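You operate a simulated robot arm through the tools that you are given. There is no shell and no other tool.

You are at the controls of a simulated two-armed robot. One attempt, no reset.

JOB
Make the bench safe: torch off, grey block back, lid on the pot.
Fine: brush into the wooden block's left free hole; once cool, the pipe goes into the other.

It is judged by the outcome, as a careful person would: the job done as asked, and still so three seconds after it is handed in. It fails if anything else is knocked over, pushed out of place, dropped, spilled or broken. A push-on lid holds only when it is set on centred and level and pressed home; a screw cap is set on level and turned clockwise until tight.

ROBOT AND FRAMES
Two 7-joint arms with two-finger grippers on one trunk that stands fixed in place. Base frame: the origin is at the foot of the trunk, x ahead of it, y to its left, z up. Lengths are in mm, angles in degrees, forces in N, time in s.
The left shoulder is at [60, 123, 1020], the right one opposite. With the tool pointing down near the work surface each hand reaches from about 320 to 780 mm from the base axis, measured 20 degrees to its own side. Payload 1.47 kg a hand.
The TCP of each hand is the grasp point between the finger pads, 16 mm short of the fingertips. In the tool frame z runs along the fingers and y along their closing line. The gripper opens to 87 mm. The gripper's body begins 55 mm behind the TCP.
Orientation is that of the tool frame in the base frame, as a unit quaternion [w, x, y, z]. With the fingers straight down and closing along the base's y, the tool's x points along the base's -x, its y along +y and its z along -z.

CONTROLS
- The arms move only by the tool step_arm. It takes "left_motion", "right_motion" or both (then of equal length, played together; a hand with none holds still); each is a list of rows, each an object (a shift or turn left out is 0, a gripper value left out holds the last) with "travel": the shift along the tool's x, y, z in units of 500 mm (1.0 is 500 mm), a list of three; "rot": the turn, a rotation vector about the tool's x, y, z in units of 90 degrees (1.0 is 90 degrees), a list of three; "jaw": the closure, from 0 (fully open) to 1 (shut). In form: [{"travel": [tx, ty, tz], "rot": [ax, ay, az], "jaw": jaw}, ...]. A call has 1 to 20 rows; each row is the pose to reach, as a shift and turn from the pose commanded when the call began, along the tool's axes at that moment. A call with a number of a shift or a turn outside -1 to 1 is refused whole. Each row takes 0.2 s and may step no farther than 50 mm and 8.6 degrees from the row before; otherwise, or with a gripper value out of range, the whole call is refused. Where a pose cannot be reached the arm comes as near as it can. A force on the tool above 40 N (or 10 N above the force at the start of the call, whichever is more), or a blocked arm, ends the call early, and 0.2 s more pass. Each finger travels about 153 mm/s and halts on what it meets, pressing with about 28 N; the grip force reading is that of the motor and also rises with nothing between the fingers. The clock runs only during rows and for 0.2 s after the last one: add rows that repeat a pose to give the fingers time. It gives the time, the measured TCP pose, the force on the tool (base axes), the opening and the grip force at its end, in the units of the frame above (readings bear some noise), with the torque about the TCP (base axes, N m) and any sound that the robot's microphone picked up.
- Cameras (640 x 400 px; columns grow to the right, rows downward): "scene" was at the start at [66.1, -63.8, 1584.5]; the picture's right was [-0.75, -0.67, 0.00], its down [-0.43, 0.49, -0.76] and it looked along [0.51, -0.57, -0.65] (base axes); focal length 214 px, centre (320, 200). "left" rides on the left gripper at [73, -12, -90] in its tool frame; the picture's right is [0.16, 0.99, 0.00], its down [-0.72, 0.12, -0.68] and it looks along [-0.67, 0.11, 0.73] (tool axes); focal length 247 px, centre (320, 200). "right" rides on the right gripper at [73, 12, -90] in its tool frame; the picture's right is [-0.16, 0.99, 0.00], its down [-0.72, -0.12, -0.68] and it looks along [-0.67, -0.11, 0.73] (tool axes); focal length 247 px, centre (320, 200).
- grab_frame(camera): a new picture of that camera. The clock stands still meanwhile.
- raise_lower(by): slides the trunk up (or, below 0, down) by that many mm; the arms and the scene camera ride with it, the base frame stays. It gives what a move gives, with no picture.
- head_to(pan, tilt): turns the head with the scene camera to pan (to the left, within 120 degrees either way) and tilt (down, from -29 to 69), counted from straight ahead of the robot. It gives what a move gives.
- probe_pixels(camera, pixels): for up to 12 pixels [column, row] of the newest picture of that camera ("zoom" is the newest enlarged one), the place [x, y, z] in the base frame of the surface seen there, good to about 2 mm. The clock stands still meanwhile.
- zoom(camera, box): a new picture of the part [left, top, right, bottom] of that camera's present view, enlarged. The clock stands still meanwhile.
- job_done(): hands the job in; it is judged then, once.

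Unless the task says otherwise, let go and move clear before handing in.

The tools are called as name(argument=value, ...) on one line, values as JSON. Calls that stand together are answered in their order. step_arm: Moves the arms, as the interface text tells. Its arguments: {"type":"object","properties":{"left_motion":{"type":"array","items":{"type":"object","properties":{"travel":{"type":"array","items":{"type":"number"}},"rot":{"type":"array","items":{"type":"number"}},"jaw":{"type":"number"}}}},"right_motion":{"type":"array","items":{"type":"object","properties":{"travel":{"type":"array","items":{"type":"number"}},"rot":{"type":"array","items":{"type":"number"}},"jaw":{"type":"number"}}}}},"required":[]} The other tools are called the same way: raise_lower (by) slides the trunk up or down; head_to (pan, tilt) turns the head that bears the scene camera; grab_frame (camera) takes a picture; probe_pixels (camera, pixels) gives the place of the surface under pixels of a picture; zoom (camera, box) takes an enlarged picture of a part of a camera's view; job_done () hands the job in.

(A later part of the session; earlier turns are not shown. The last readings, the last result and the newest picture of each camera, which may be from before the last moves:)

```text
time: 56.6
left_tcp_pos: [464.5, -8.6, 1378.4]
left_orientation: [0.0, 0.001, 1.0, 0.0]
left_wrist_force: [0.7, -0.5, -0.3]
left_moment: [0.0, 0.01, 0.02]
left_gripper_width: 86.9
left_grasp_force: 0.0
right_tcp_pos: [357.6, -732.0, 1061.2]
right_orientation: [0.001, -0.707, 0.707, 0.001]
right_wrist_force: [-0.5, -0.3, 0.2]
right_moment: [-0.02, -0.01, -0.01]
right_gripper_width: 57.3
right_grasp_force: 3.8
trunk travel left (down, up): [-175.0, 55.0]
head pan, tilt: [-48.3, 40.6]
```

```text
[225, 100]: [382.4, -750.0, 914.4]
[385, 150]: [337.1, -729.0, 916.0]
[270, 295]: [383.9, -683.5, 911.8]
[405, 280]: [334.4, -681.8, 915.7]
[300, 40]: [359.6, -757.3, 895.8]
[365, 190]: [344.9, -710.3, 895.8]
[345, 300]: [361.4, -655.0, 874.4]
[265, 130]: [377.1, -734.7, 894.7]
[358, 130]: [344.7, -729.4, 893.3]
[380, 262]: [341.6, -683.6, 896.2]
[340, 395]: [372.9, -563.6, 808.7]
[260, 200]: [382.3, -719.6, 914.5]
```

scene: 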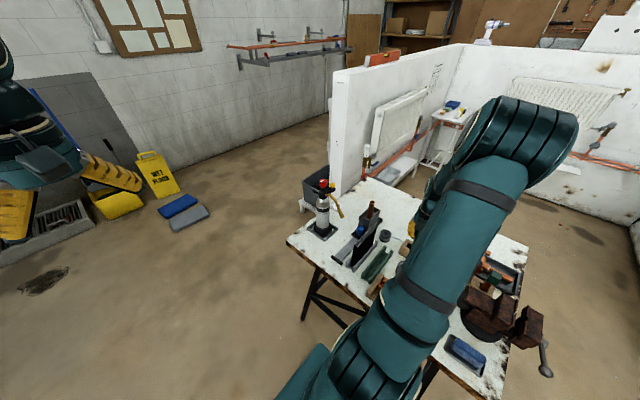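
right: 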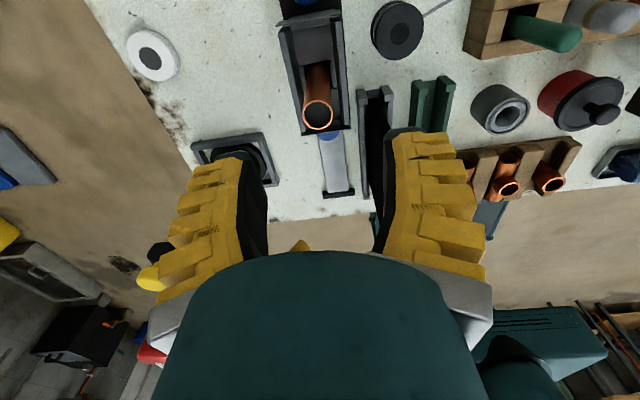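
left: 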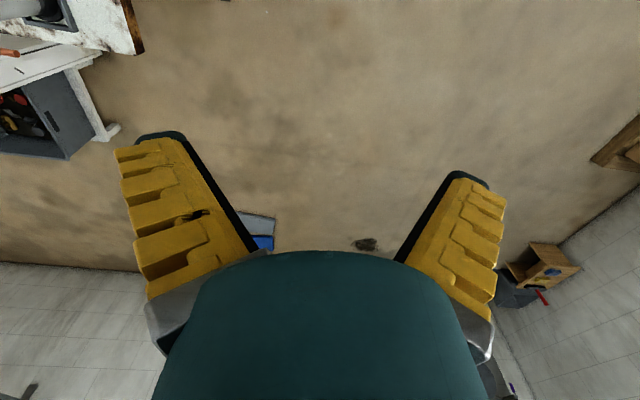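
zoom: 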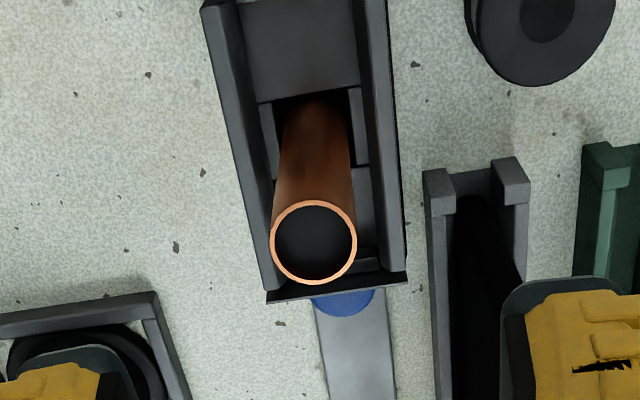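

The pipe centre is (360,−730), Ø22, top z≈981. To be sure it is cool I'll wait some more with the arm holding still.

step_arm(right_motion=[{}, {}, {}, {}, {}, {}, {}, {}, {}, {}, {}, {}, {}, {}, {}, {}, {}, {}, {}, {}])

step_arm(right_motion=[{}, {}, {}, {}, {}, {}, {}, {}, {}, {}, {}, {}, {}, {}, {}, {}, {}, {}, {}, {}])

step_arm(right_motion=[{}, {}, {}, {}, {}, {}, {}, {}, {}, {}, {}, {}, {}, {}, {}, {}, {}, {}, {}, {}])

zoom(camera="right", box=[250, 30, 390, 170])

```text
time: 60.8
left_tcp_pos: [464.5, -8.4, 1378.2]
left_orientation: [0.0, 0.0, 1.0, 0.0]
left_wrist_force: [0.9, -0.5, -0.7]
left_moment: [0.01, -0.03, -0.02]
left_gripper_width: 87.2
left_grasp_force: 0.0
right_tcp_pos: [357.9, -732.6, 1062.3]
right_orientation: [0.001, -0.707, 0.707, 0.0]
right_wrist_force: [-0.3, -0.9, -0.2]
right_moment: [-0.02, -0.01, -0.02]
right_gripper_width: 57.5
right_grasp_force: 3.7
trunk travel left (down, up): [-175.0, 55.0]
head pan, tilt: [-48.3, 40.6]
```

```text
time: 65.0
left_tcp_pos: [465.2, -8.7, 1377.6]
left_orientation: [0.0, 0.0, 1.0, -0.001]
left_wrist_force: [0.5, 0.5, 0.5]
left_moment: [0.0, 0.0, 0.0]
left_gripper_width: 87.0
left_grasp_force: 0.0
right_tcp_pos: [357.7, -731.7, 1062.0]
right_orientation: [0.001, -0.707, 0.708, 0.0]
right_wrist_force: [-0.1, 0.5, -0.4]
right_moment: [0.04, 0.02, 0.01]
right_gripper_width: 57.4
right_grasp_force: 3.8
trunk travel left (down, up): [-175.0, 55.0]
head pan, tilt: [-48.3, 40.6]
```

```text
time: 69.2
left_tcp_pos: [465.0, -8.5, 1379.1]
left_orientation: [0.0, 0.0, 1.0, 0.0]
left_wrist_force: [0.2, 0.1, 0.1]
left_moment: [0.0, 0.02, 0.01]
left_gripper_width: 86.9
left_grasp_force: 0.1
right_tcp_pos: [358.5, -733.6, 1061.5]
right_orientation: [0.001, 0.708, -0.706, 0.0]
right_wrist_force: [0.4, 1.0, -0.2]
right_moment: [0.0, -0.02, 0.02]
right_gripper_width: 57.3
right_grasp_force: 3.6
trunk travel left (down, up): [-175.0, 55.0]
head pan, tilt: [-48.3, 40.6]
```

```text
2.86 times, centred on (320, 100) of right
```

zoom: 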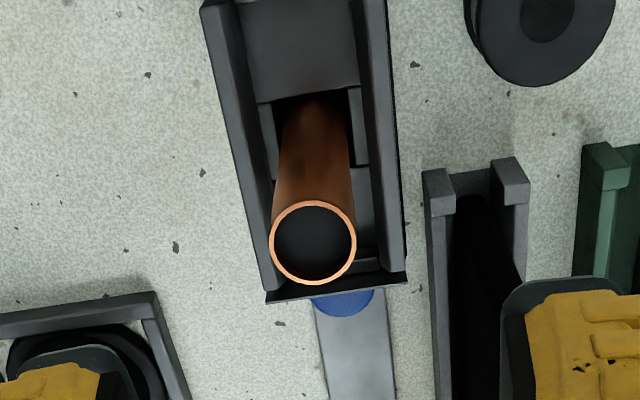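

The pipe's colour has not changed in the last 13 s, so it has settled to cold copper. I'll wait another 12 s for margin.

step_arm(right_motion=[{}, {}, {}, {}, {}, {}, {}, {}, {}, {}, {}, {}, {}, {}, {}, {}, {}, {}, {}, {}])

step_arm(right_motion=[{}, {}, {}, {}, {}, {}, {}, {}, {}, {}, {}, {}, {}, {}, {}, {}, {}, {}, {}, {}])

step_arm(right_motion=[{}, {}, {}, {}, {}, {}, {}, {}, {}, {}, {}, {}, {}, {}, {}, {}, {}, {}, {}, {}])

zoom(camera="right", box=[250, 30, 390, 170])

grab_frame(camera="scene")

```text
time: 73.4
left_tcp_pos: [464.8, -7.9, 1377.9]
left_orientation: [0.001, 0.0, 1.0, 0.0]
left_wrist_force: [1.2, 0.1, -1.1]
left_moment: [0.0, -0.03, 0.02]
left_gripper_width: 87.1
left_grasp_force: 0.0
right_tcp_pos: [357.4, -732.4, 1062.1]
right_orientation: [0.0, -0.707, 0.707, 0.001]
right_wrist_force: [0.0, 0.0, 0.1]
right_moment: [-0.03, 0.0, 0.01]
right_gripper_width: 57.2
right_grasp_force: 3.7
trunk travel left (down, up): [-175.0, 55.0]
head pan, tilt: [-48.3, 40.6]
```

```text
time: 77.6
left_tcp_pos: [464.8, -7.4, 1378.2]
left_orientation: [0.0, 0.0, 1.0, 0.0]
left_wrist_force: [-0.5, 0.4, 0.9]
left_moment: [-0.01, 0.0, 0.0]
left_gripper_width: 86.9
left_grasp_force: 0.1
right_tcp_pos: [358.0, -732.1, 1060.6]
right_orientation: [-0.001, 0.707, -0.707, 0.0]
right_wrist_force: [-0.7, 0.6, -0.3]
right_moment: [0.02, 0.0, 0.0]
right_gripper_width: 57.4
right_grasp_force: 4.0
trunk travel left (down, up): [-175.0, 55.0]
head pan, tilt: [-48.3, 40.6]
```

```text
time: 81.8
left_tcp_pos: [465.0, -8.4, 1378.9]
left_orientation: [0.0, 0.0, 1.0, 0.0]
left_wrist_force: [-0.3, 0.7, 1.1]
left_moment: [-0.02, 0.01, -0.01]
left_gripper_width: 86.9
left_grasp_force: 0.0
right_tcp_pos: [358.5, -731.5, 1062.5]
right_orientation: [0.0, 0.707, -0.707, 0.0]
right_wrist_force: [0.0, -1.2, 0.1]
right_moment: [0.0, 0.04, 0.04]
right_gripper_width: 57.4
right_grasp_force: 3.6
trunk travel left (down, up): [-175.0, 55.0]
head pan, tilt: [-48.3, 40.6]
```

```text
2.86 times, centred on (320, 100) of right
```

zoom: 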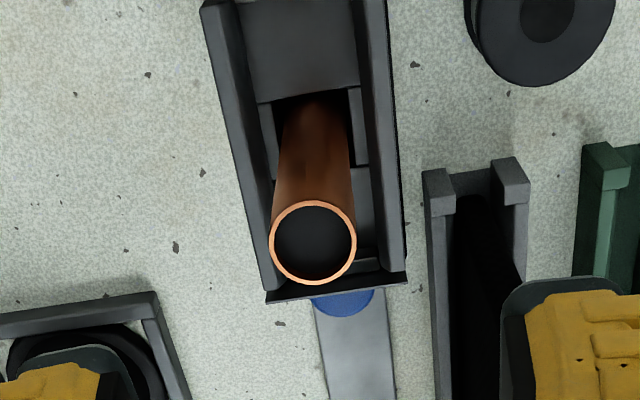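

```text
taken
```

scene: 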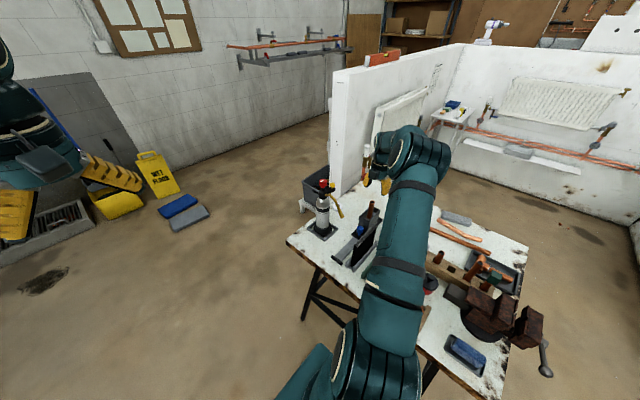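

The colour is unchanged after 74 s without flame; I take it as cool. I'll descend around the pipe to z≈955 and grip it gently.

step_arm(right_motion=[{"travel": [-0.002, -0.004, 0.06]}, {"travel": [-0.002, -0.004, 0.12]}, {"travel": [-0.002, -0.004, 0.18]}, {"travel": [-0.002, -0.004, 0.21]}, {"travel": [-0.002, -0.004, 0.21], "jaw": 0.7}, {"travel": [-0.002, -0.004, 0.21], "jaw": 0.9}, {"travel": [-0.002, -0.004, 0.21], "jaw": 0.9}])

grab_frame(camera="right")

```text
time: 83.4
left_tcp_pos: [464.6, -8.2, 1378.4]
left_orientation: [0.0, 0.0, 1.0, 0.0]
left_wrist_force: [-0.3, 0.0, 0.1]
left_moment: [0.02, -0.02, -0.01]
left_gripper_width: 86.8
left_grasp_force: 0.0
right_tcp_pos: [360.4, -729.9, 955.4]
right_orientation: [-0.001, 0.707, -0.707, 0.0]
right_wrist_force: [-0.3, 0.7, 0.2]
right_moment: [-0.01, -0.01, -0.02]
right_gripper_width: 15.7
right_grasp_force: 27.8
trunk travel left (down, up): [-175.0, 55.0]
head pan, tilt: [-48.3, 40.6]
```

```text
taken
```

right: 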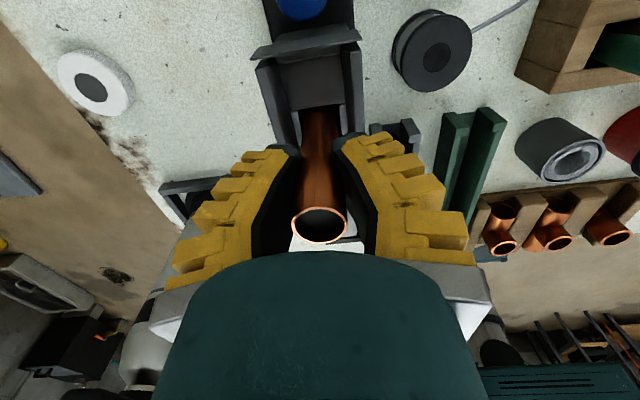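

The pipe is gripped (28 N, no side load). I'll lift it straight up out of the block.

step_arm(right_motion=[{"travel": [0, 0, -0.02], "jaw": 1.0}, {"travel": [0, 0, -0.06]}, {"travel": [0, 0, -0.11]}, {"travel": [0, 0, -0.16]}, {"travel": [0, 0, -0.2]}])

grab_frame(camera="right")

zoom(camera="scene", box=[320, 140, 440, 240])

```text
time: 84.6
left_tcp_pos: [464.2, -7.8, 1378.2]
left_orientation: [0.001, 0.0, 1.0, 0.001]
left_wrist_force: [-0.2, -0.4, -0.4]
left_moment: [0.04, 0.01, -0.03]
left_gripper_width: 86.9
left_grasp_force: 0.1
right_tcp_pos: [358.4, -728.2, 1055.8]
right_orientation: [0.0, 0.707, -0.707, 0.0]
right_wrist_force: [-0.3, -0.9, -0.1]
right_moment: [-0.01, -0.02, 0.0]
right_gripper_width: 15.2
right_grasp_force: 27.6
trunk travel left (down, up): [-175.0, 55.0]
head pan, tilt: [-48.3, 40.6]
```

```text
taken
```

right: 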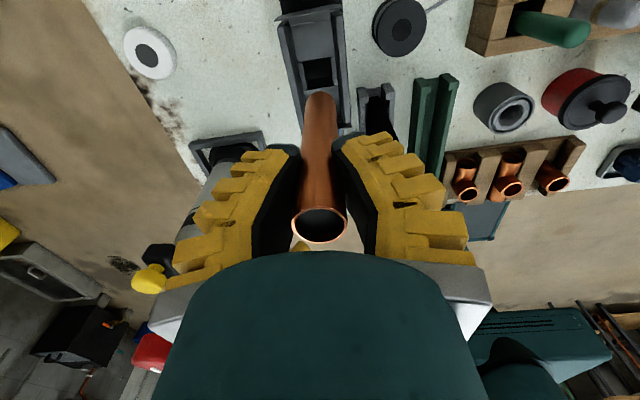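

```text
4.00 times, centred on (380, 190) of scene
```

zoom: 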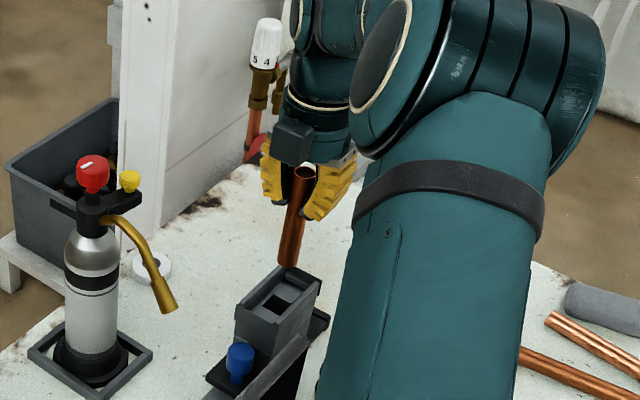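

The pipe appears clear of the block (lower end at scene zoom (287,262)). I'll probe its lower end before moving sideways.

probe_pixels(camera="zoom", pixels=[[287, 262], [290, 255], [280, 258], [297, 220], [305, 172], [285, 268]])

probe_pixels(camera="right", pixels=[[320, 97], [312, 98], [328, 98], [320, 110], [320, 130], [320, 214]])

```text
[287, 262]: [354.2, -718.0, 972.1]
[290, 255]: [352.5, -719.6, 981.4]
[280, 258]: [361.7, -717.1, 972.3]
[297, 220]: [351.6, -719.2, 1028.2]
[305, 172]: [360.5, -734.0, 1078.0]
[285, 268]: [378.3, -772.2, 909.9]
```

```text
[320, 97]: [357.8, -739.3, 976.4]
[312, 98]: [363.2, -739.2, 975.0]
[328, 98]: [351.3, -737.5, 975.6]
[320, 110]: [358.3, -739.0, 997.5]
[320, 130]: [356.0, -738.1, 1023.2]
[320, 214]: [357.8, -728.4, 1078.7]
```

The pipe is 110 mm long, its lower end 85 mm below the TCP and 55 mm above the block. I'll carry it at this height to above the free hole at (−10,−734), turning the hand a further −90° so its body stays clear of the tall pipe in the next hole.

step_arm(right_motion=[{"travel": [0, 0.05, 0], "rot": [0, 0, -0.0833]}, {"travel": [0.001, 0.115, 0], "rot": [0, 0, -0.1667]}, {"travel": [0.002, 0.18, 0], "rot": [0, 0, -0.25]}, {"travel": [0.003, 0.245, 0], "rot": [0, 0, -0.3333]}, {"travel": [0.004, 0.31, 0], "rot": [0, 0, -0.4167]}, {"travel": [0.005, 0.375, 0], "rot": [0, 0, -0.5]}, {"travel": [0.006, 0.44, 0], "rot": [0, 0, -0.5833]}, {"travel": [0.007, 0.505, 0], "rot": [0, 0, -0.6667]}, {"travel": [0.008, 0.57, 0], "rot": [0, 0, -0.75]}, {"travel": [0.009, 0.635, 0], "rot": [0, 0, -0.8333]}, {"travel": [0.009, 0.7, 0], "rot": [0, 0, -0.9167]}, {"travel": [0.009, 0.74, 0], "rot": [0, 0, -1.0]}, {"travel": [0.009, 0.74, 0], "rot": [0, 0, -1.0]}])

grab_frame(camera="right")

grab_frame(camera="scene")

```text
time: 87.4
left_tcp_pos: [466.0, -9.7, 1379.5]
left_orientation: [0.0, 0.001, 1.0, 0.0]
left_wrist_force: [0.2, -0.4, -0.3]
left_moment: [0.03, -0.01, -0.01]
left_gripper_width: 86.9
left_grasp_force: 0.0
right_tcp_pos: [176.6, -497.7, 1081.8]
right_orientation: [0.002, 1.0, -0.016, -0.004]
right_wrist_force: [-0.6, -0.2, -0.4]
right_moment: [-0.02, 0.03, 0.01]
right_gripper_width: 13.5
right_grasp_force: 28.5
right hand out of reach, approached as far as the arm can: row 7, 8, 9, 10, 11, 12, 13
trunk travel left (down, up): [-175.0, 55.0]
head pan, tilt: [-48.3, 40.6]
```

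```text
taken
```

right: 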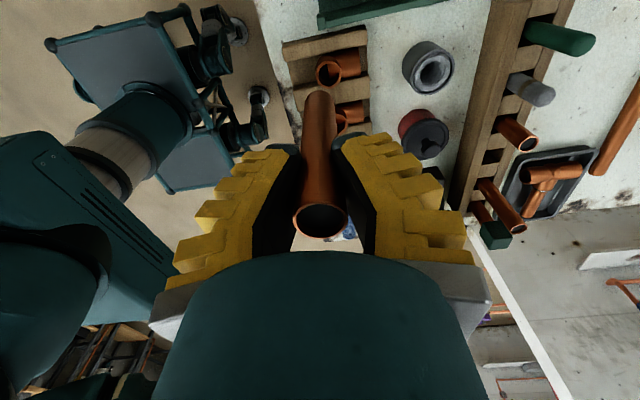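

```text
taken
```

scene: 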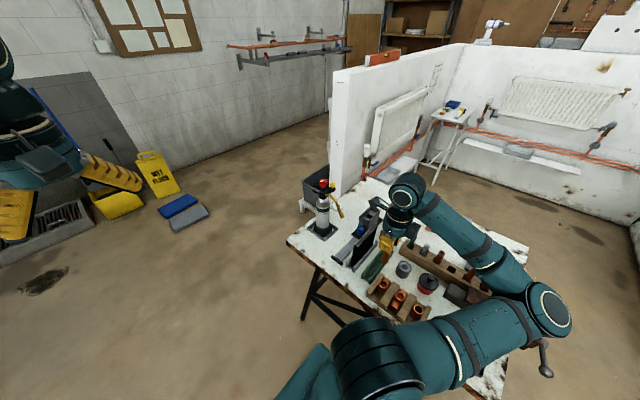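

The arm could not hold that extra turn and stopped short at (177,−498,1082) with the pipe still firmly held; nothing was touched (brush, stub, lid all in place). I'll test with one small turn back to see how the arm responds.

step_arm(right_motion=[{"rot": [0, 0, 0.08]}])

```text
time: 87.8
left_tcp_pos: [466.4, -8.8, 1378.5]
left_orientation: [0.0, 0.0, 1.0, 0.0]
left_wrist_force: [-0.2, -0.5, 0.3]
left_moment: [-0.02, 0.0, 0.01]
left_gripper_width: 86.8
left_grasp_force: 0.0
right_tcp_pos: [173.9, -496.3, 1083.9]
right_orientation: [0.0, 0.998, -0.063, -0.001]
right_wrist_force: [0.3, -0.4, 0.0]
right_moment: [-0.01, 0.03, 0.01]
right_gripper_width: 13.2
right_grasp_force: 28.2
trunk travel left (down, up): [-175.0, 55.0]
head pan, tilt: [-48.3, 40.6]
```

The arm follows from its reached pose, so I can turn back in place. I'll rotate the hand back to the proven orientation (camera toward −y) without moving it.

step_arm(right_motion=[{"rot": [0, 0, 0.0836]}, {"rot": [0, 0, 0.1673]}, {"rot": [0, 0, 0.2509]}, {"rot": [0, 0, 0.3345]}, {"rot": [0, 0, 0.4182]}, {"rot": [0, 0, 0.5018]}, {"rot": [0, 0, 0.5855]}, {"rot": [0, 0, 0.6691]}, {"rot": [0, 0, 0.7527]}, {"rot": [0, 0, 0.8364]}, {"rot": [0, 0, 0.92]}])

grab_frame(camera="scene")

grab_frame(camera="right")

```text
time: 90.2
left_tcp_pos: [465.2, -8.1, 1377.8]
left_orientation: [0.0, 0.0, 1.0, 0.0]
left_wrist_force: [-0.4, 0.2, -0.7]
left_moment: [0.05, 0.0, -0.01]
left_gripper_width: 87.3
left_grasp_force: 0.0
right_tcp_pos: [167.3, -493.8, 1084.4]
right_orientation: [-0.001, -0.706, 0.708, 0.0]
right_wrist_force: [0.6, 1.2, -0.3]
right_moment: [0.03, 0.01, 0.02]
right_gripper_width: 12.5
right_grasp_force: 28.4
trunk travel left (down, up): [-175.0, 55.0]
head pan, tilt: [-48.3, 40.6]
```

```text
taken
```

scene: 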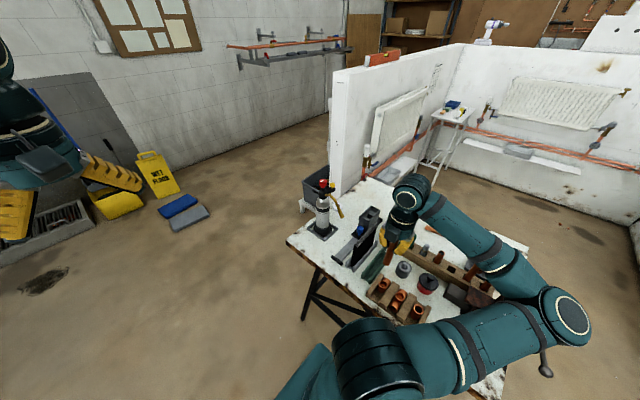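

```text
taken
```

right: 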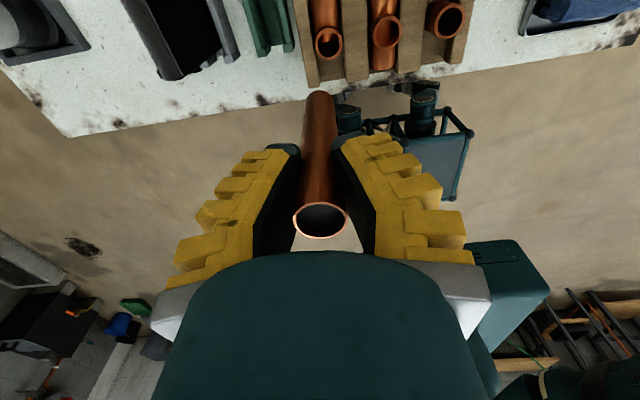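

probe_pixels(camera="scene", pixels=[[560, 315], [520, 330], [500, 270], [440, 345], [460, 230], [405, 195], [475, 298], [545, 345], [540, 290]])

zoom(camera="scene", box=[340, 180, 480, 300])

```text
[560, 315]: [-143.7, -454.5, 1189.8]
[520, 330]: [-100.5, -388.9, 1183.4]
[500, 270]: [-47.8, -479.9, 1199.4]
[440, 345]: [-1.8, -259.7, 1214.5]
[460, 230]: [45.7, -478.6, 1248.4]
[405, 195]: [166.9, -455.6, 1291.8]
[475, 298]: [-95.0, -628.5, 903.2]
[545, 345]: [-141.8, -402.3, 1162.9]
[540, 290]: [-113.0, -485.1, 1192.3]
```

```text
3.33 times, centred on (410, 240) of scene
```

zoom: 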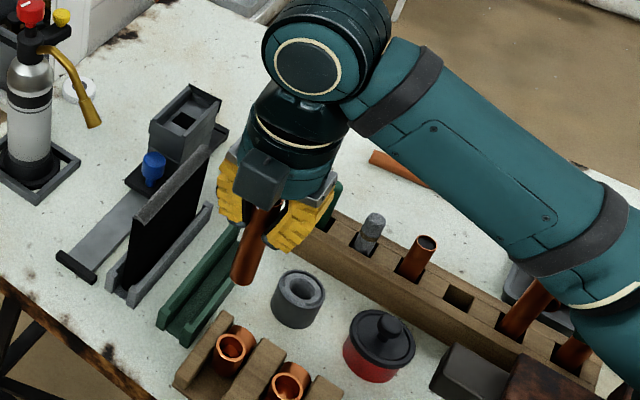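

The elbow is high (z≈1190) and clear of the vise. With this arm posture I'll move the pipe over the free hole at the same height, first half of the way.

step_arm(right_motion=[{"travel": [0.06, 0.044, 0.0]}, {"travel": [0.12, 0.088, 0.0]}, {"travel": [0.18, 0.132, 0.0]}, {"travel": [0.24, 0.177, 0.0]}])

grab_frame(camera="scene")

```text
time: 91.2
left_tcp_pos: [464.9, -8.6, 1379.0]
left_orientation: [0.0, 0.0, 1.0, 0.0]
left_wrist_force: [0.3, 0.0, 0.4]
left_moment: [0.04, -0.01, 0.01]
left_gripper_width: 87.1
left_grasp_force: 0.0
right_tcp_pos: [117.5, -637.9, 1079.7]
right_orientation: [0.0, -0.707, 0.707, 0.001]
right_wrist_force: [0.1, 0.0, -0.7]
right_moment: [0.04, -0.01, 0.04]
right_gripper_width: 12.1
right_grasp_force: 28.5
right hand out of reach, approached as far as the arm can: row 1, 2, 3, 4
trunk travel left (down, up): [-175.0, 55.0]
head pan, tilt: [-48.3, 40.6]
```

```text
taken
```

scene: 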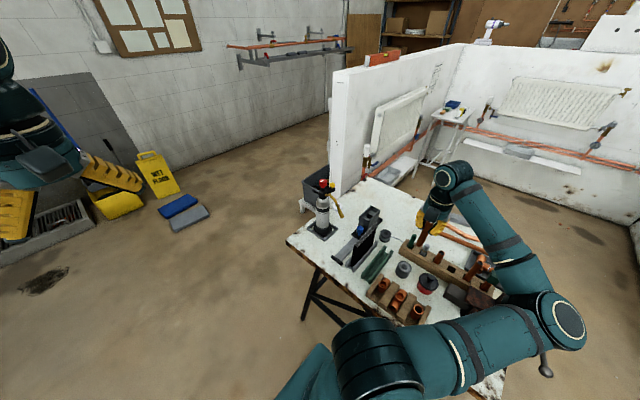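

The arm reports a limit in this elbow-out posture; the pipe is still held at (118,−638,1080). I'll try straightening the arm by moving toward −y, well above everything, to see whether the limit clears.

step_arm(right_motion=[{"travel": [0.06, 0.0, 0.0]}, {"travel": [0.12, 0.0, 0.0]}, {"travel": [0.18, 0.0, 0.0]}])

grab_frame(camera="scene")

```text
time: 92.0
left_tcp_pos: [464.5, -8.3, 1377.9]
left_orientation: [0.0, 0.0, 1.0, 0.0]
left_wrist_force: [0.5, -0.6, 0.4]
left_moment: [0.01, 0.0, -0.05]
left_gripper_width: 86.9
left_grasp_force: 0.1
right_tcp_pos: [116.4, -727.2, 1078.0]
right_orientation: [-0.001, 0.707, -0.707, 0.0]
right_wrist_force: [0.8, 0.1, -0.2]
right_moment: [-0.01, 0.01, 0.01]
right_gripper_width: 12.1
right_grasp_force: 28.1
trunk travel left (down, up): [-175.0, 55.0]
head pan, tilt: [-48.3, 40.6]
```

```text
taken
```

scene: 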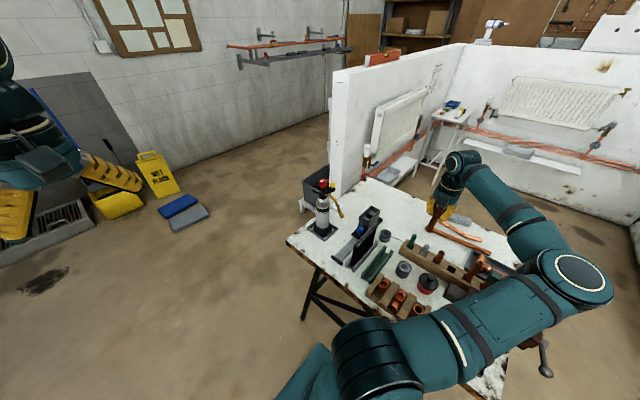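

That worked: (116,−727,1078) without a limit message. I'll now move −x toward the hole in small rows.

step_arm(right_motion=[{"travel": [0.003, 0.05, 0]}, {"travel": [0.006, 0.1, 0]}, {"travel": [0.01, 0.16, 0]}, {"travel": [0.014, 0.22, 0]}, {"travel": [0.014, 0.252, 0]}])

grab_frame(camera="right")

grab_frame(camera="scene")

```text
time: 93.2
left_tcp_pos: [465.8, -9.1, 1377.8]
left_orientation: [0.0, 0.001, 1.0, 0.0]
left_wrist_force: [-0.2, -0.3, -0.1]
left_moment: [-0.01, -0.01, 0.0]
left_gripper_width: 86.8
left_grasp_force: 0.0
right_tcp_pos: [2.4, -751.7, 1075.6]
right_orientation: [0.0, 0.708, -0.707, 0.001]
right_wrist_force: [-0.7, -0.4, 0.0]
right_moment: [-0.01, -0.01, 0.02]
right_gripper_width: 11.8
right_grasp_force: 27.9
right hand out of reach, approached as far as the arm can: row 4, 5
trunk travel left (down, up): [-175.0, 55.0]
head pan, tilt: [-48.3, 40.6]
```

```text
taken
```

right: 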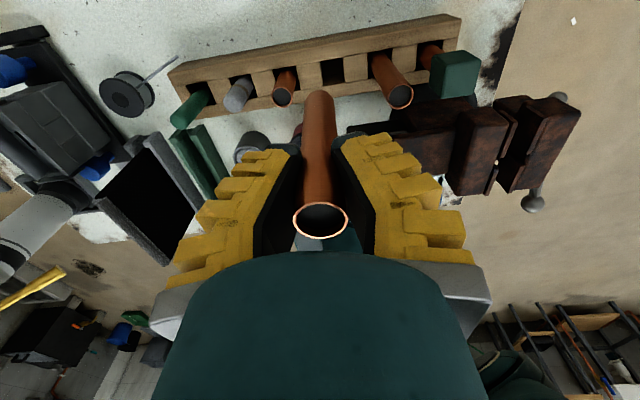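

```text
taken
```

scene: 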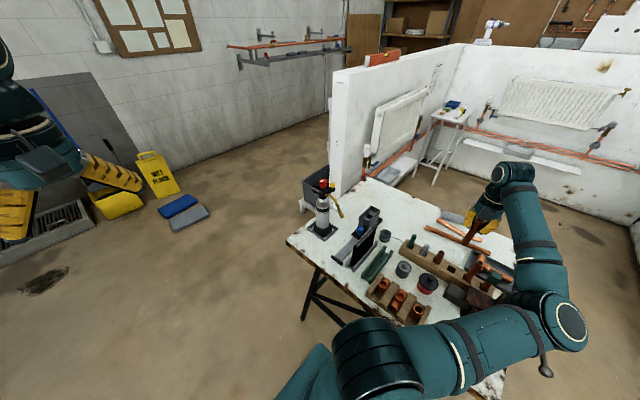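

The hand is at (2,−752,1076), nearly over the free hole; the tall pipe next to it shows at (395,85). I'll probe the hole's mouth, the neighbours and the held pipe's lower end.

zoom(camera="right", box=[250, 20, 490, 150])

```text
2.67 times, centred on (370, 85) of right
```

zoom: 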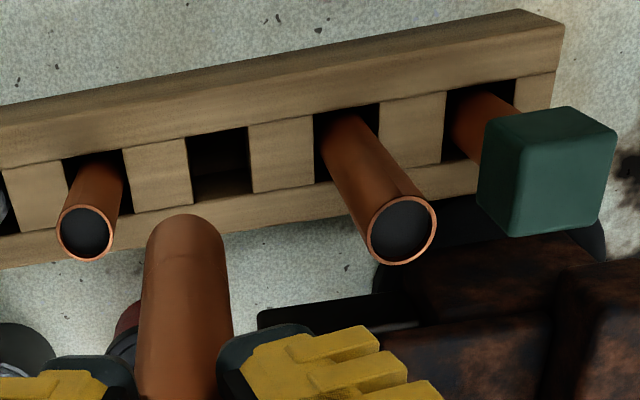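

probe_pixels(camera="zoom", pixels=[[370, 225], [432, 225], [400, 262], [403, 197], [185, 165], [252, 155], [220, 128], [225, 200], [188, 200], [250, 190], [185, 140], [248, 130]])

probe_pixels(camera="zoom", pixels=[[185, 218], [150, 235], [220, 235], [185, 240], [185, 300], [60, 225], [110, 225], [545, 170], [500, 130], [600, 140], [215, 150], [235, 160]])

```text
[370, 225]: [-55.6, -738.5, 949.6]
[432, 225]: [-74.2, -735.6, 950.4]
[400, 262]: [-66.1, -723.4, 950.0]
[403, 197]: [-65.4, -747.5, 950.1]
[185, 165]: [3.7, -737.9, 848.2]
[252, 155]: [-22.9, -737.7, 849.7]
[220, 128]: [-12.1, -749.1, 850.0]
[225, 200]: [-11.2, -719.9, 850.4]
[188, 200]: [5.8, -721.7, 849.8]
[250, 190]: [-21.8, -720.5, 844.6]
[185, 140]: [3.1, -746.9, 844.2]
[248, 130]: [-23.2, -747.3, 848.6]
```

```text
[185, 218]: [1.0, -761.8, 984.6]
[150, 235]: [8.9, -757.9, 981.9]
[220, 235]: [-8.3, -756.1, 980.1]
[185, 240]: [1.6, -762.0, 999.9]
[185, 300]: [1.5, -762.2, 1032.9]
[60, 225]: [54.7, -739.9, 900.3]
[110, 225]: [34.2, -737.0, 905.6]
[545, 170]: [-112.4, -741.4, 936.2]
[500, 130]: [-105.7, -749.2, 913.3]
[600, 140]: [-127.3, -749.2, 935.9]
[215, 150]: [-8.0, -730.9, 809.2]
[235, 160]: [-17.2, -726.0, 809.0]
```

The free hole's centre is (−9.8,−734.5), floor z≈809; the neighbouring tall pipe tops out at z≈950, so the gripper body will just clear it. I'll turn the hand +20° to relax the arm's limit while shifting over the hole.

step_arm(right_motion=[{"travel": [0, 0, 0], "rot": [0, 0, 0.074]}, {"travel": [-0.01, 0.007, 0], "rot": [0, 0, 0.148]}, {"travel": [-0.022, 0.015, 0], "rot": [0, 0, 0.2222]}, {"travel": [-0.0344, 0.0244, 0], "rot": [0, 0, 0.2222]}, {"travel": [-0.0344, 0.0244, 0], "rot": [0, 0, 0.2222]}])

grab_frame(camera="right")

```text
time: 94.4
left_tcp_pos: [465.5, -8.1, 1378.6]
left_orientation: [0.0, 0.0, 1.0, 0.001]
left_wrist_force: [0.0, -0.3, -0.5]
left_moment: [0.02, -0.04, 0.0]
left_gripper_width: 86.9
left_grasp_force: 0.0
right_tcp_pos: [1.7, -751.4, 1074.5]
right_orientation: [0.0, -0.574, 0.819, -0.001]
right_wrist_force: [0.4, -0.2, -0.8]
right_moment: [0.03, -0.01, 0.0]
right_gripper_width: 11.8
right_grasp_force: 28.1
right hand out of reach, approached as far as the arm can: row 2, 3, 4, 5
trunk travel left (down, up): [-175.0, 55.0]
head pan, tilt: [-48.3, 40.6]
```

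```text
taken
```

right: 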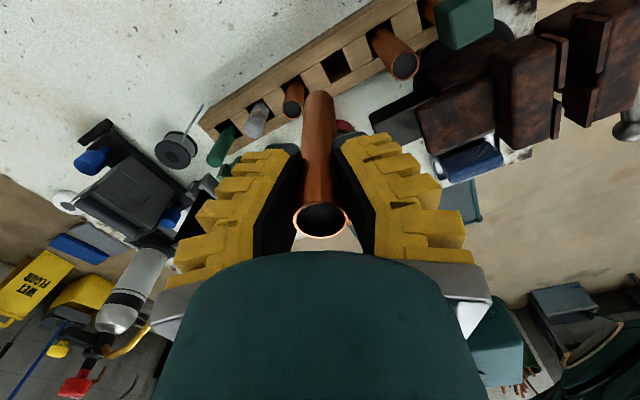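

The limit is the shoulder in this elbow-out posture, not the wrist, so I must bring the elbow back up. I'll take the pipe to a central, high spot and spin the hand the other way in steps, watching the arm.

step_arm(right_motion=[{"travel": [-0.04, -0.05, -0.01], "rot": [0, 0, 0.08]}, {"travel": [-0.09, -0.11, -0.02], "rot": [0, 0, 0.17]}, {"travel": [-0.14, -0.17, -0.032], "rot": [0, 0, 0.26]}, {"travel": [-0.19, -0.2246, -0.032], "rot": [0, 0, 0.35]}, {"travel": [-0.19, -0.2246, -0.032], "rot": [0, 0, 0.44]}, {"travel": [-0.19, -0.2246, -0.032], "rot": [0, 0, 0.53]}, {"travel": [-0.19, -0.2246, -0.032], "rot": [0, 0, 0.62]}, {"travel": [-0.19, -0.2246, -0.032], "rot": [0, 0, 0.71]}, {"travel": [-0.19, -0.2246, -0.032], "rot": [0, 0, 0.8]}, {"travel": [-0.19, -0.2246, -0.032], "rot": [0, 0, 0.89]}])

grab_frame(camera="scene")

grab_frame(camera="right")

```text
time: 96.6
left_tcp_pos: [464.8, -8.7, 1378.0]
left_orientation: [0.001, 0.0, 1.0, 0.0]
left_wrist_force: [0.2, -0.4, -0.9]
left_moment: [0.0, -0.01, 0.0]
left_gripper_width: 86.9
left_grasp_force: 0.2
right_tcp_pos: [141.6, -700.8, 1089.5]
right_orientation: [-0.001, 0.089, 0.996, 0.0]
right_wrist_force: [-0.4, -1.2, -1.2]
right_moment: [0.01, 0.0, 0.01]
right_gripper_width: 11.5
right_grasp_force: 28.2
trunk travel left (down, up): [-175.0, 55.0]
head pan, tilt: [-48.3, 40.6]
```

```text
taken
```

scene: 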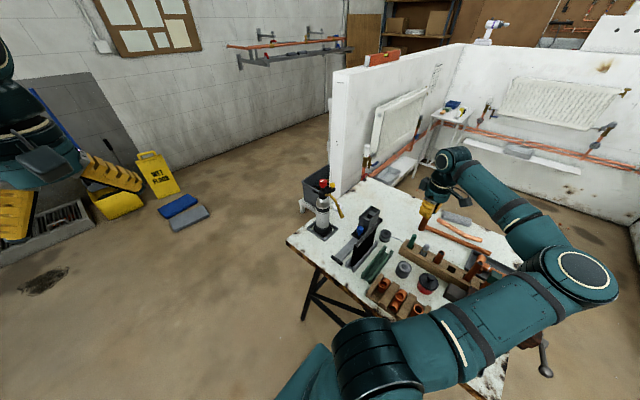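

```text
taken
```

right: 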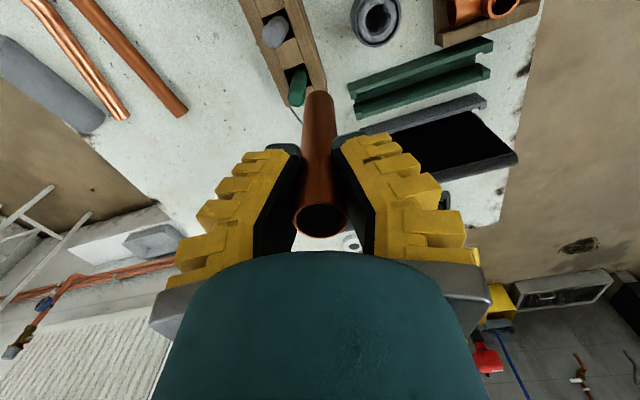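

Position is held, orientation now near the original. I'll continue turning the same way.

step_arm(right_motion=[{"rot": [0, 0, 0.09]}, {"rot": [0, 0, 0.18]}, {"rot": [0, 0, 0.27]}, {"rot": [0, 0, 0.36]}, {"rot": [0, 0, 0.45]}, {"rot": [0, 0, 0.54]}, {"rot": [0, 0, 0.63]}, {"rot": [0, 0, 0.72]}, {"rot": [0, 0, 0.81]}, {"rot": [0, 0, 0.9]}])

grab_frame(camera="scene")

```text
time: 98.8
left_tcp_pos: [465.2, -9.1, 1377.8]
left_orientation: [0.0, 0.0, 1.0, 0.0]
left_wrist_force: [0.5, -0.6, 0.0]
left_moment: [-0.02, -0.02, -0.02]
left_gripper_width: 87.0
left_grasp_force: 0.1
right_tcp_pos: [140.3, -702.0, 1089.9]
right_orientation: [-0.001, 0.714, 0.7, 0.001]
right_wrist_force: [-0.2, 0.1, -1.3]
right_moment: [0.0, 0.01, 0.02]
right_gripper_width: 11.2
right_grasp_force: 27.9
trunk travel left (down, up): [-175.0, 55.0]
head pan, tilt: [-48.3, 40.6]
```

```text
taken
```

scene: 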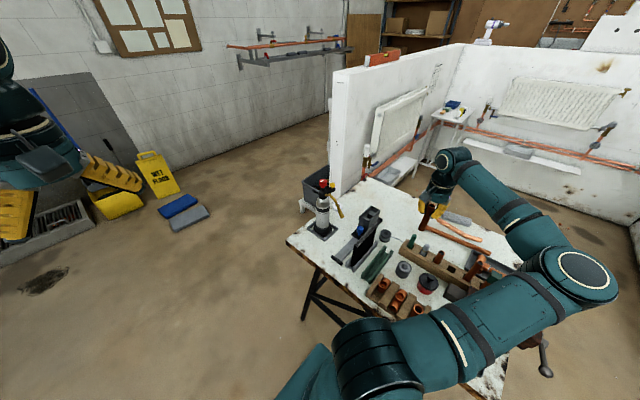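

step_arm(right_motion=[{"rot": [0, 0, 0.09]}, {"rot": [0, 0, 0.18]}, {"rot": [0, 0, 0.27]}, {"rot": [0, 0, 0.36]}, {"rot": [0, 0, 0.45]}, {"rot": [0, 0, 0.54]}, {"rot": [0, 0, 0.63]}])

grab_frame(camera="scene")

```text
time: 100.4
left_tcp_pos: [464.8, -8.0, 1377.8]
left_orientation: [0.0, 0.0, 1.0, 0.0]
left_wrist_force: [-0.2, 0.3, -0.2]
left_moment: [0.07, -0.03, 0.0]
left_gripper_width: 87.0
left_grasp_force: 0.2
right_tcp_pos: [140.5, -701.5, 1089.9]
right_orientation: [0.0, 0.961, 0.276, -0.001]
right_wrist_force: [-0.4, -0.3, 0.0]
right_moment: [-0.03, -0.04, 0.0]
right_gripper_width: 11.1
right_grasp_force: 27.9
trunk travel left (down, up): [-175.0, 55.0]
head pan, tilt: [-48.3, 40.6]
```

```text
taken
```

scene: 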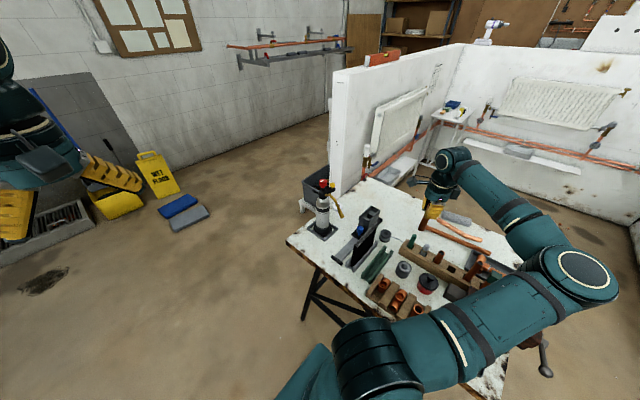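

Now at +148° with the elbow unchanged. I'll continue a further 32° and watch for the wrist limit.

step_arm(right_motion=[{"rot": [0, 0, 0.09]}, {"rot": [0, 0, 0.18]}, {"rot": [0, 0, 0.27]}, {"rot": [0, 0, 0.36]}])

grab_frame(camera="scene")

```text
time: 101.4
left_tcp_pos: [464.6, -6.7, 1378.3]
left_orientation: [0.0, 0.0, 1.0, 0.0]
left_wrist_force: [-0.3, 0.2, 0.1]
left_moment: [0.01, 0.0, 0.02]
left_gripper_width: 87.0
left_grasp_force: 0.1
right_tcp_pos: [141.2, -701.0, 1089.3]
right_orientation: [0.0, 1.0, -0.003, 0.0]
right_wrist_force: [-0.4, -0.2, -1.3]
right_moment: [0.01, 0.03, 0.0]
right_gripper_width: 11.1
right_grasp_force: 28.0
trunk travel left (down, up): [-175.0, 55.0]
head pan, tilt: [-48.3, 40.6]
```

```text
taken
```

scene: 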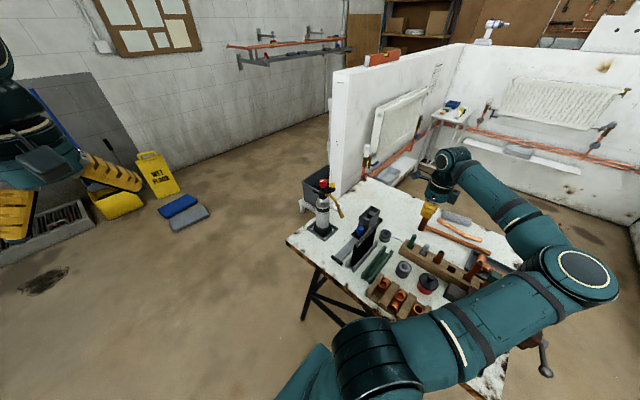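

step_arm(right_motion=[{"rot": [0, 0, 0.09]}, {"rot": [0, 0, 0.18]}, {"rot": [0, 0, 0.27]}, {"rot": [0, 0, 0.36]}, {"rot": [0, 0, 0.45]}, {"rot": [0, 0, 0.54]}])

grab_frame(camera="scene")

```text
time: 102.8
left_tcp_pos: [465.3, -8.5, 1378.2]
left_orientation: [-0.001, 0.0, 1.0, -0.001]
left_wrist_force: [-0.4, 0.8, -0.5]
left_moment: [-0.01, 0.01, 0.0]
left_gripper_width: 87.0
left_grasp_force: 0.2
right_tcp_pos: [138.3, -710.8, 1087.3]
right_orientation: [0.0, 0.973, -0.231, 0.001]
right_wrist_force: [0.0, 0.2, -0.2]
right_moment: [-0.01, 0.0, -0.01]
right_gripper_width: 10.9
right_grasp_force: 28.1
right hand out of reach, approached as far as the arm can: row 4, 5, 6
trunk travel left (down, up): [-175.0, 55.0]
head pan, tilt: [-48.3, 40.6]
```

```text
taken
```

scene: 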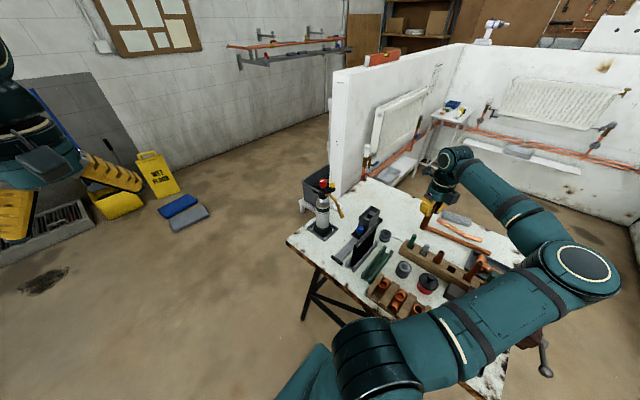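

The wrist limit appears at about +206°, and the elbow began to rise a little. I'll keep pushing past it to drive the elbow up.

step_arm(right_motion=[{"rot": [0, 0, 0.09]}, {"rot": [0, 0, 0.18]}, {"rot": [0, 0, 0.27]}, {"rot": [0, 0, 0.36]}])

grab_frame(camera="scene")

```text
time: 103.8
left_tcp_pos: [465.3, -8.5, 1378.2]
left_orientation: [0.0, -0.001, 1.0, 0.0]
left_wrist_force: [-0.9, 0.6, 0.7]
left_moment: [0.03, -0.02, -0.02]
left_gripper_width: 86.8
left_grasp_force: 0.0
right_tcp_pos: [121.3, -723.3, 1091.9]
right_orientation: [-0.001, 0.967, -0.253, 0.0]
right_wrist_force: [-0.7, -0.2, -0.4]
right_moment: [-0.01, 0.02, 0.01]
right_gripper_width: 10.5
right_grasp_force: 27.7
right hand out of reach, approached as far as the arm can: row 1, 2, 3, 4
trunk travel left (down, up): [-175.0, 55.0]
head pan, tilt: [-48.3, 40.6]
```

```text
taken
```

scene: 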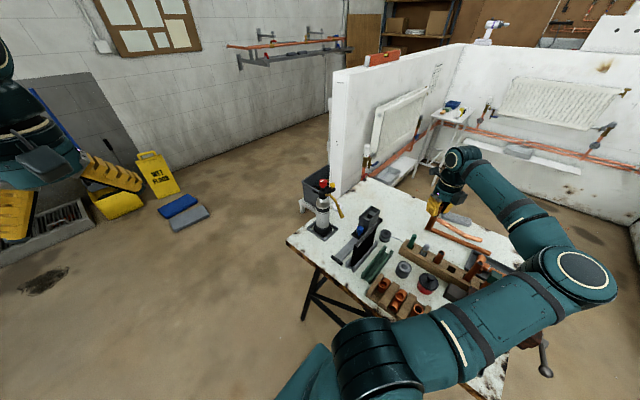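

The elbow did not swing at this height. I'll raise the hand to z≈1350, which must lift the elbow, and then use the wrist limit to keep it up when coming down.

step_arm(right_motion=[{"travel": [-0.007, -0.036, -0.074]}, {"travel": [-0.015, -0.072, -0.148]}, {"travel": [-0.022, -0.108, -0.221]}, {"travel": [-0.029, -0.145, -0.295]}, {"travel": [-0.036, -0.181, -0.369]}, {"travel": [-0.044, -0.217, -0.443]}, {"travel": [-0.051, -0.253, -0.516]}])

grab_frame(camera="scene")

grab_frame(camera="right")

```text
time: 105.4
left_tcp_pos: [465.7, -7.9, 1377.6]
left_orientation: [0.001, 0.0, 1.0, -0.001]
left_wrist_force: [0.2, 0.5, -0.4]
left_moment: [-0.01, -0.01, 0.02]
left_gripper_width: 87.1
left_grasp_force: 0.0
right_tcp_pos: [186.6, -649.1, 1369.2]
right_orientation: [0.0, 0.967, -0.255, 0.0]
right_wrist_force: [0.4, -0.4, 0.0]
right_moment: [-0.01, 0.0, 0.0]
right_gripper_width: 10.6
right_grasp_force: 28.1
right hand out of reach, approached as far as the arm can: row 1, 2, 3, 4, 5, 6, 7
trunk travel left (down, up): [-175.0, 55.0]
head pan, tilt: [-48.3, 40.6]
```

```text
taken
```

scene: 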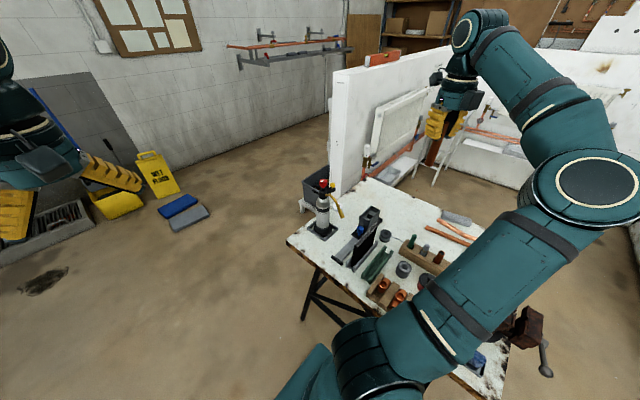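

```text
taken
```

right: 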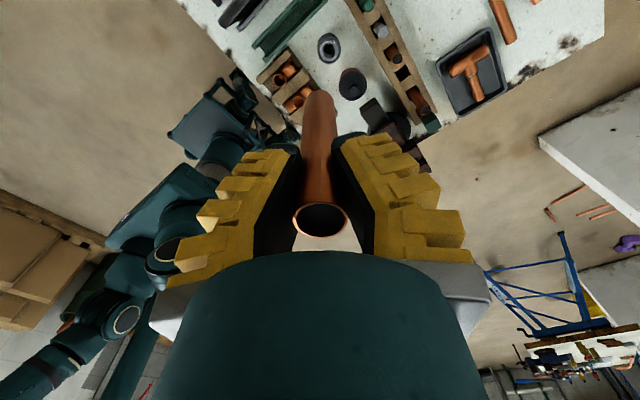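

The hand is at (187,−649,1369) and the elbow has come up. I'll try turning further the same way here to lock in the elbow-up posture.

step_arm(right_motion=[{"rot": [0, 0, 0.09]}, {"rot": [0, 0, 0.18]}, {"rot": [0, 0, 0.27]}, {"rot": [0, 0, 0.36]}])

grab_frame(camera="scene")

probe_pixels(camera="scene", pixels=[[595, 185], [560, 190], [620, 210], [540, 80], [470, 30], [480, 270], [380, 350]])

```text
time: 106.4
left_tcp_pos: [457.8, -13.6, 1380.5]
left_orientation: [0.003, 0.001, 1.0, 0.002]
left_wrist_force: [-2.2, -1.8, 0.2]
left_moment: [0.09, -0.09, 0.01]
left_gripper_width: 87.2
left_grasp_force: 0.0
right_tcp_pos: [175.8, -653.2, 1367.5]
right_orientation: [-0.003, 0.858, -0.514, 0.002]
right_wrist_force: [-1.3, -2.5, -1.0]
right_moment: [0.1, -0.11, -0.01]
right_gripper_width: 10.4
right_grasp_force: 27.8
right hand out of reach, approached as far as the arm can: row 1, 2
trunk travel left (down, up): [-175.0, 55.0]
head pan, tilt: [-48.3, 40.6]
```

```text
taken
```

scene: 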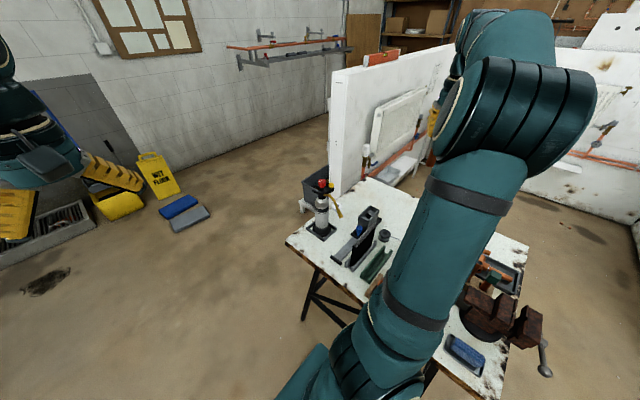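

```text
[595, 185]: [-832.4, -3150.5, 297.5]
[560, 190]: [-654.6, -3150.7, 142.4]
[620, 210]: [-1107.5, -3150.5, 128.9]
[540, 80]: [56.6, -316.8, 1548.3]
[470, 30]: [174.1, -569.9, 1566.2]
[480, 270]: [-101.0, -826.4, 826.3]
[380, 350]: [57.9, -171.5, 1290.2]
```

The elbow has swung back up (now at pixel (520,110)). I'll check the pipe in the grip.

grab_frame(camera="right")

step_arm(right_motion=[{}, {}])

```text
taken
```

right: 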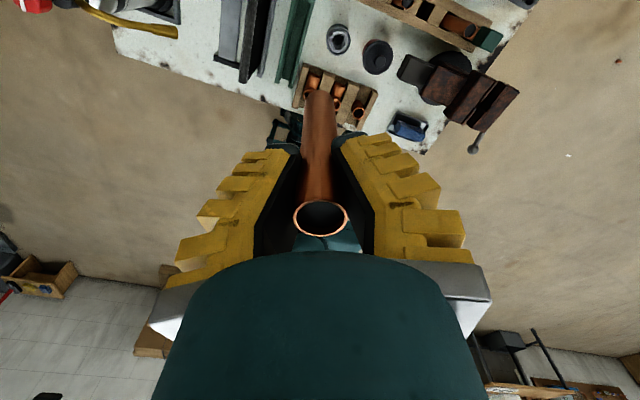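

```text
time: 107.0
left_tcp_pos: [466.8, -8.5, 1378.6]
left_orientation: [-0.001, 0.0, 1.0, 0.0]
left_wrist_force: [0.6, -0.8, -0.7]
left_moment: [0.01, -0.01, 0.0]
left_gripper_width: 87.0
left_grasp_force: 0.0
right_tcp_pos: [182.0, -647.7, 1368.7]
right_orientation: [0.0, 0.858, -0.514, 0.0]
right_wrist_force: [-0.1, 0.8, -0.5]
right_moment: [-0.01, 0.06, -0.02]
right_gripper_width: 10.1
right_grasp_force: 28.1
trunk travel left (down, up): [-175.0, 55.0]
head pan, tilt: [-48.3, 40.6]
```

The pipe is still held and the arm is settled with the elbow up. I'll move in two stages toward above the hole, turning the hand to the cross-wise orientation (jaws along y) on the way.

step_arm(right_motion=[{"travel": [-0.003, 0.047, 0.065], "rot": [0, 0, -0.08]}, {"travel": [-0.006, 0.094, 0.13], "rot": [0, 0, -0.16]}, {"travel": [-0.01, 0.141, 0.195], "rot": [0, 0, -0.24]}, {"travel": [-0.013, 0.188, 0.26], "rot": [0, 0, -0.32]}, {"travel": [-0.016, 0.235, 0.325], "rot": [0, 0, -0.4]}])

grab_frame(camera="scene")

```text
time: 108.2
left_tcp_pos: [464.5, -9.4, 1378.4]
left_orientation: [0.0, 0.0, 1.0, 0.001]
left_wrist_force: [-0.2, -0.9, 0.4]
left_moment: [0.03, 0.01, 0.0]
left_gripper_width: 87.0
left_grasp_force: 0.0
right_tcp_pos: [70.1, -701.6, 1206.3]
right_orientation: [0.0, 0.975, -0.223, 0.0]
right_wrist_force: [-0.7, 0.1, -0.6]
right_moment: [0.04, -0.02, 0.0]
right_gripper_width: 10.1
right_grasp_force: 28.5
trunk travel left (down, up): [-175.0, 55.0]
head pan, tilt: [-48.3, 40.6]
```

```text
taken
```

scene: 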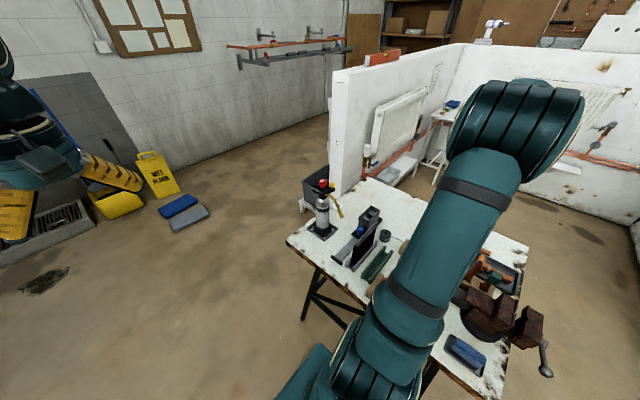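

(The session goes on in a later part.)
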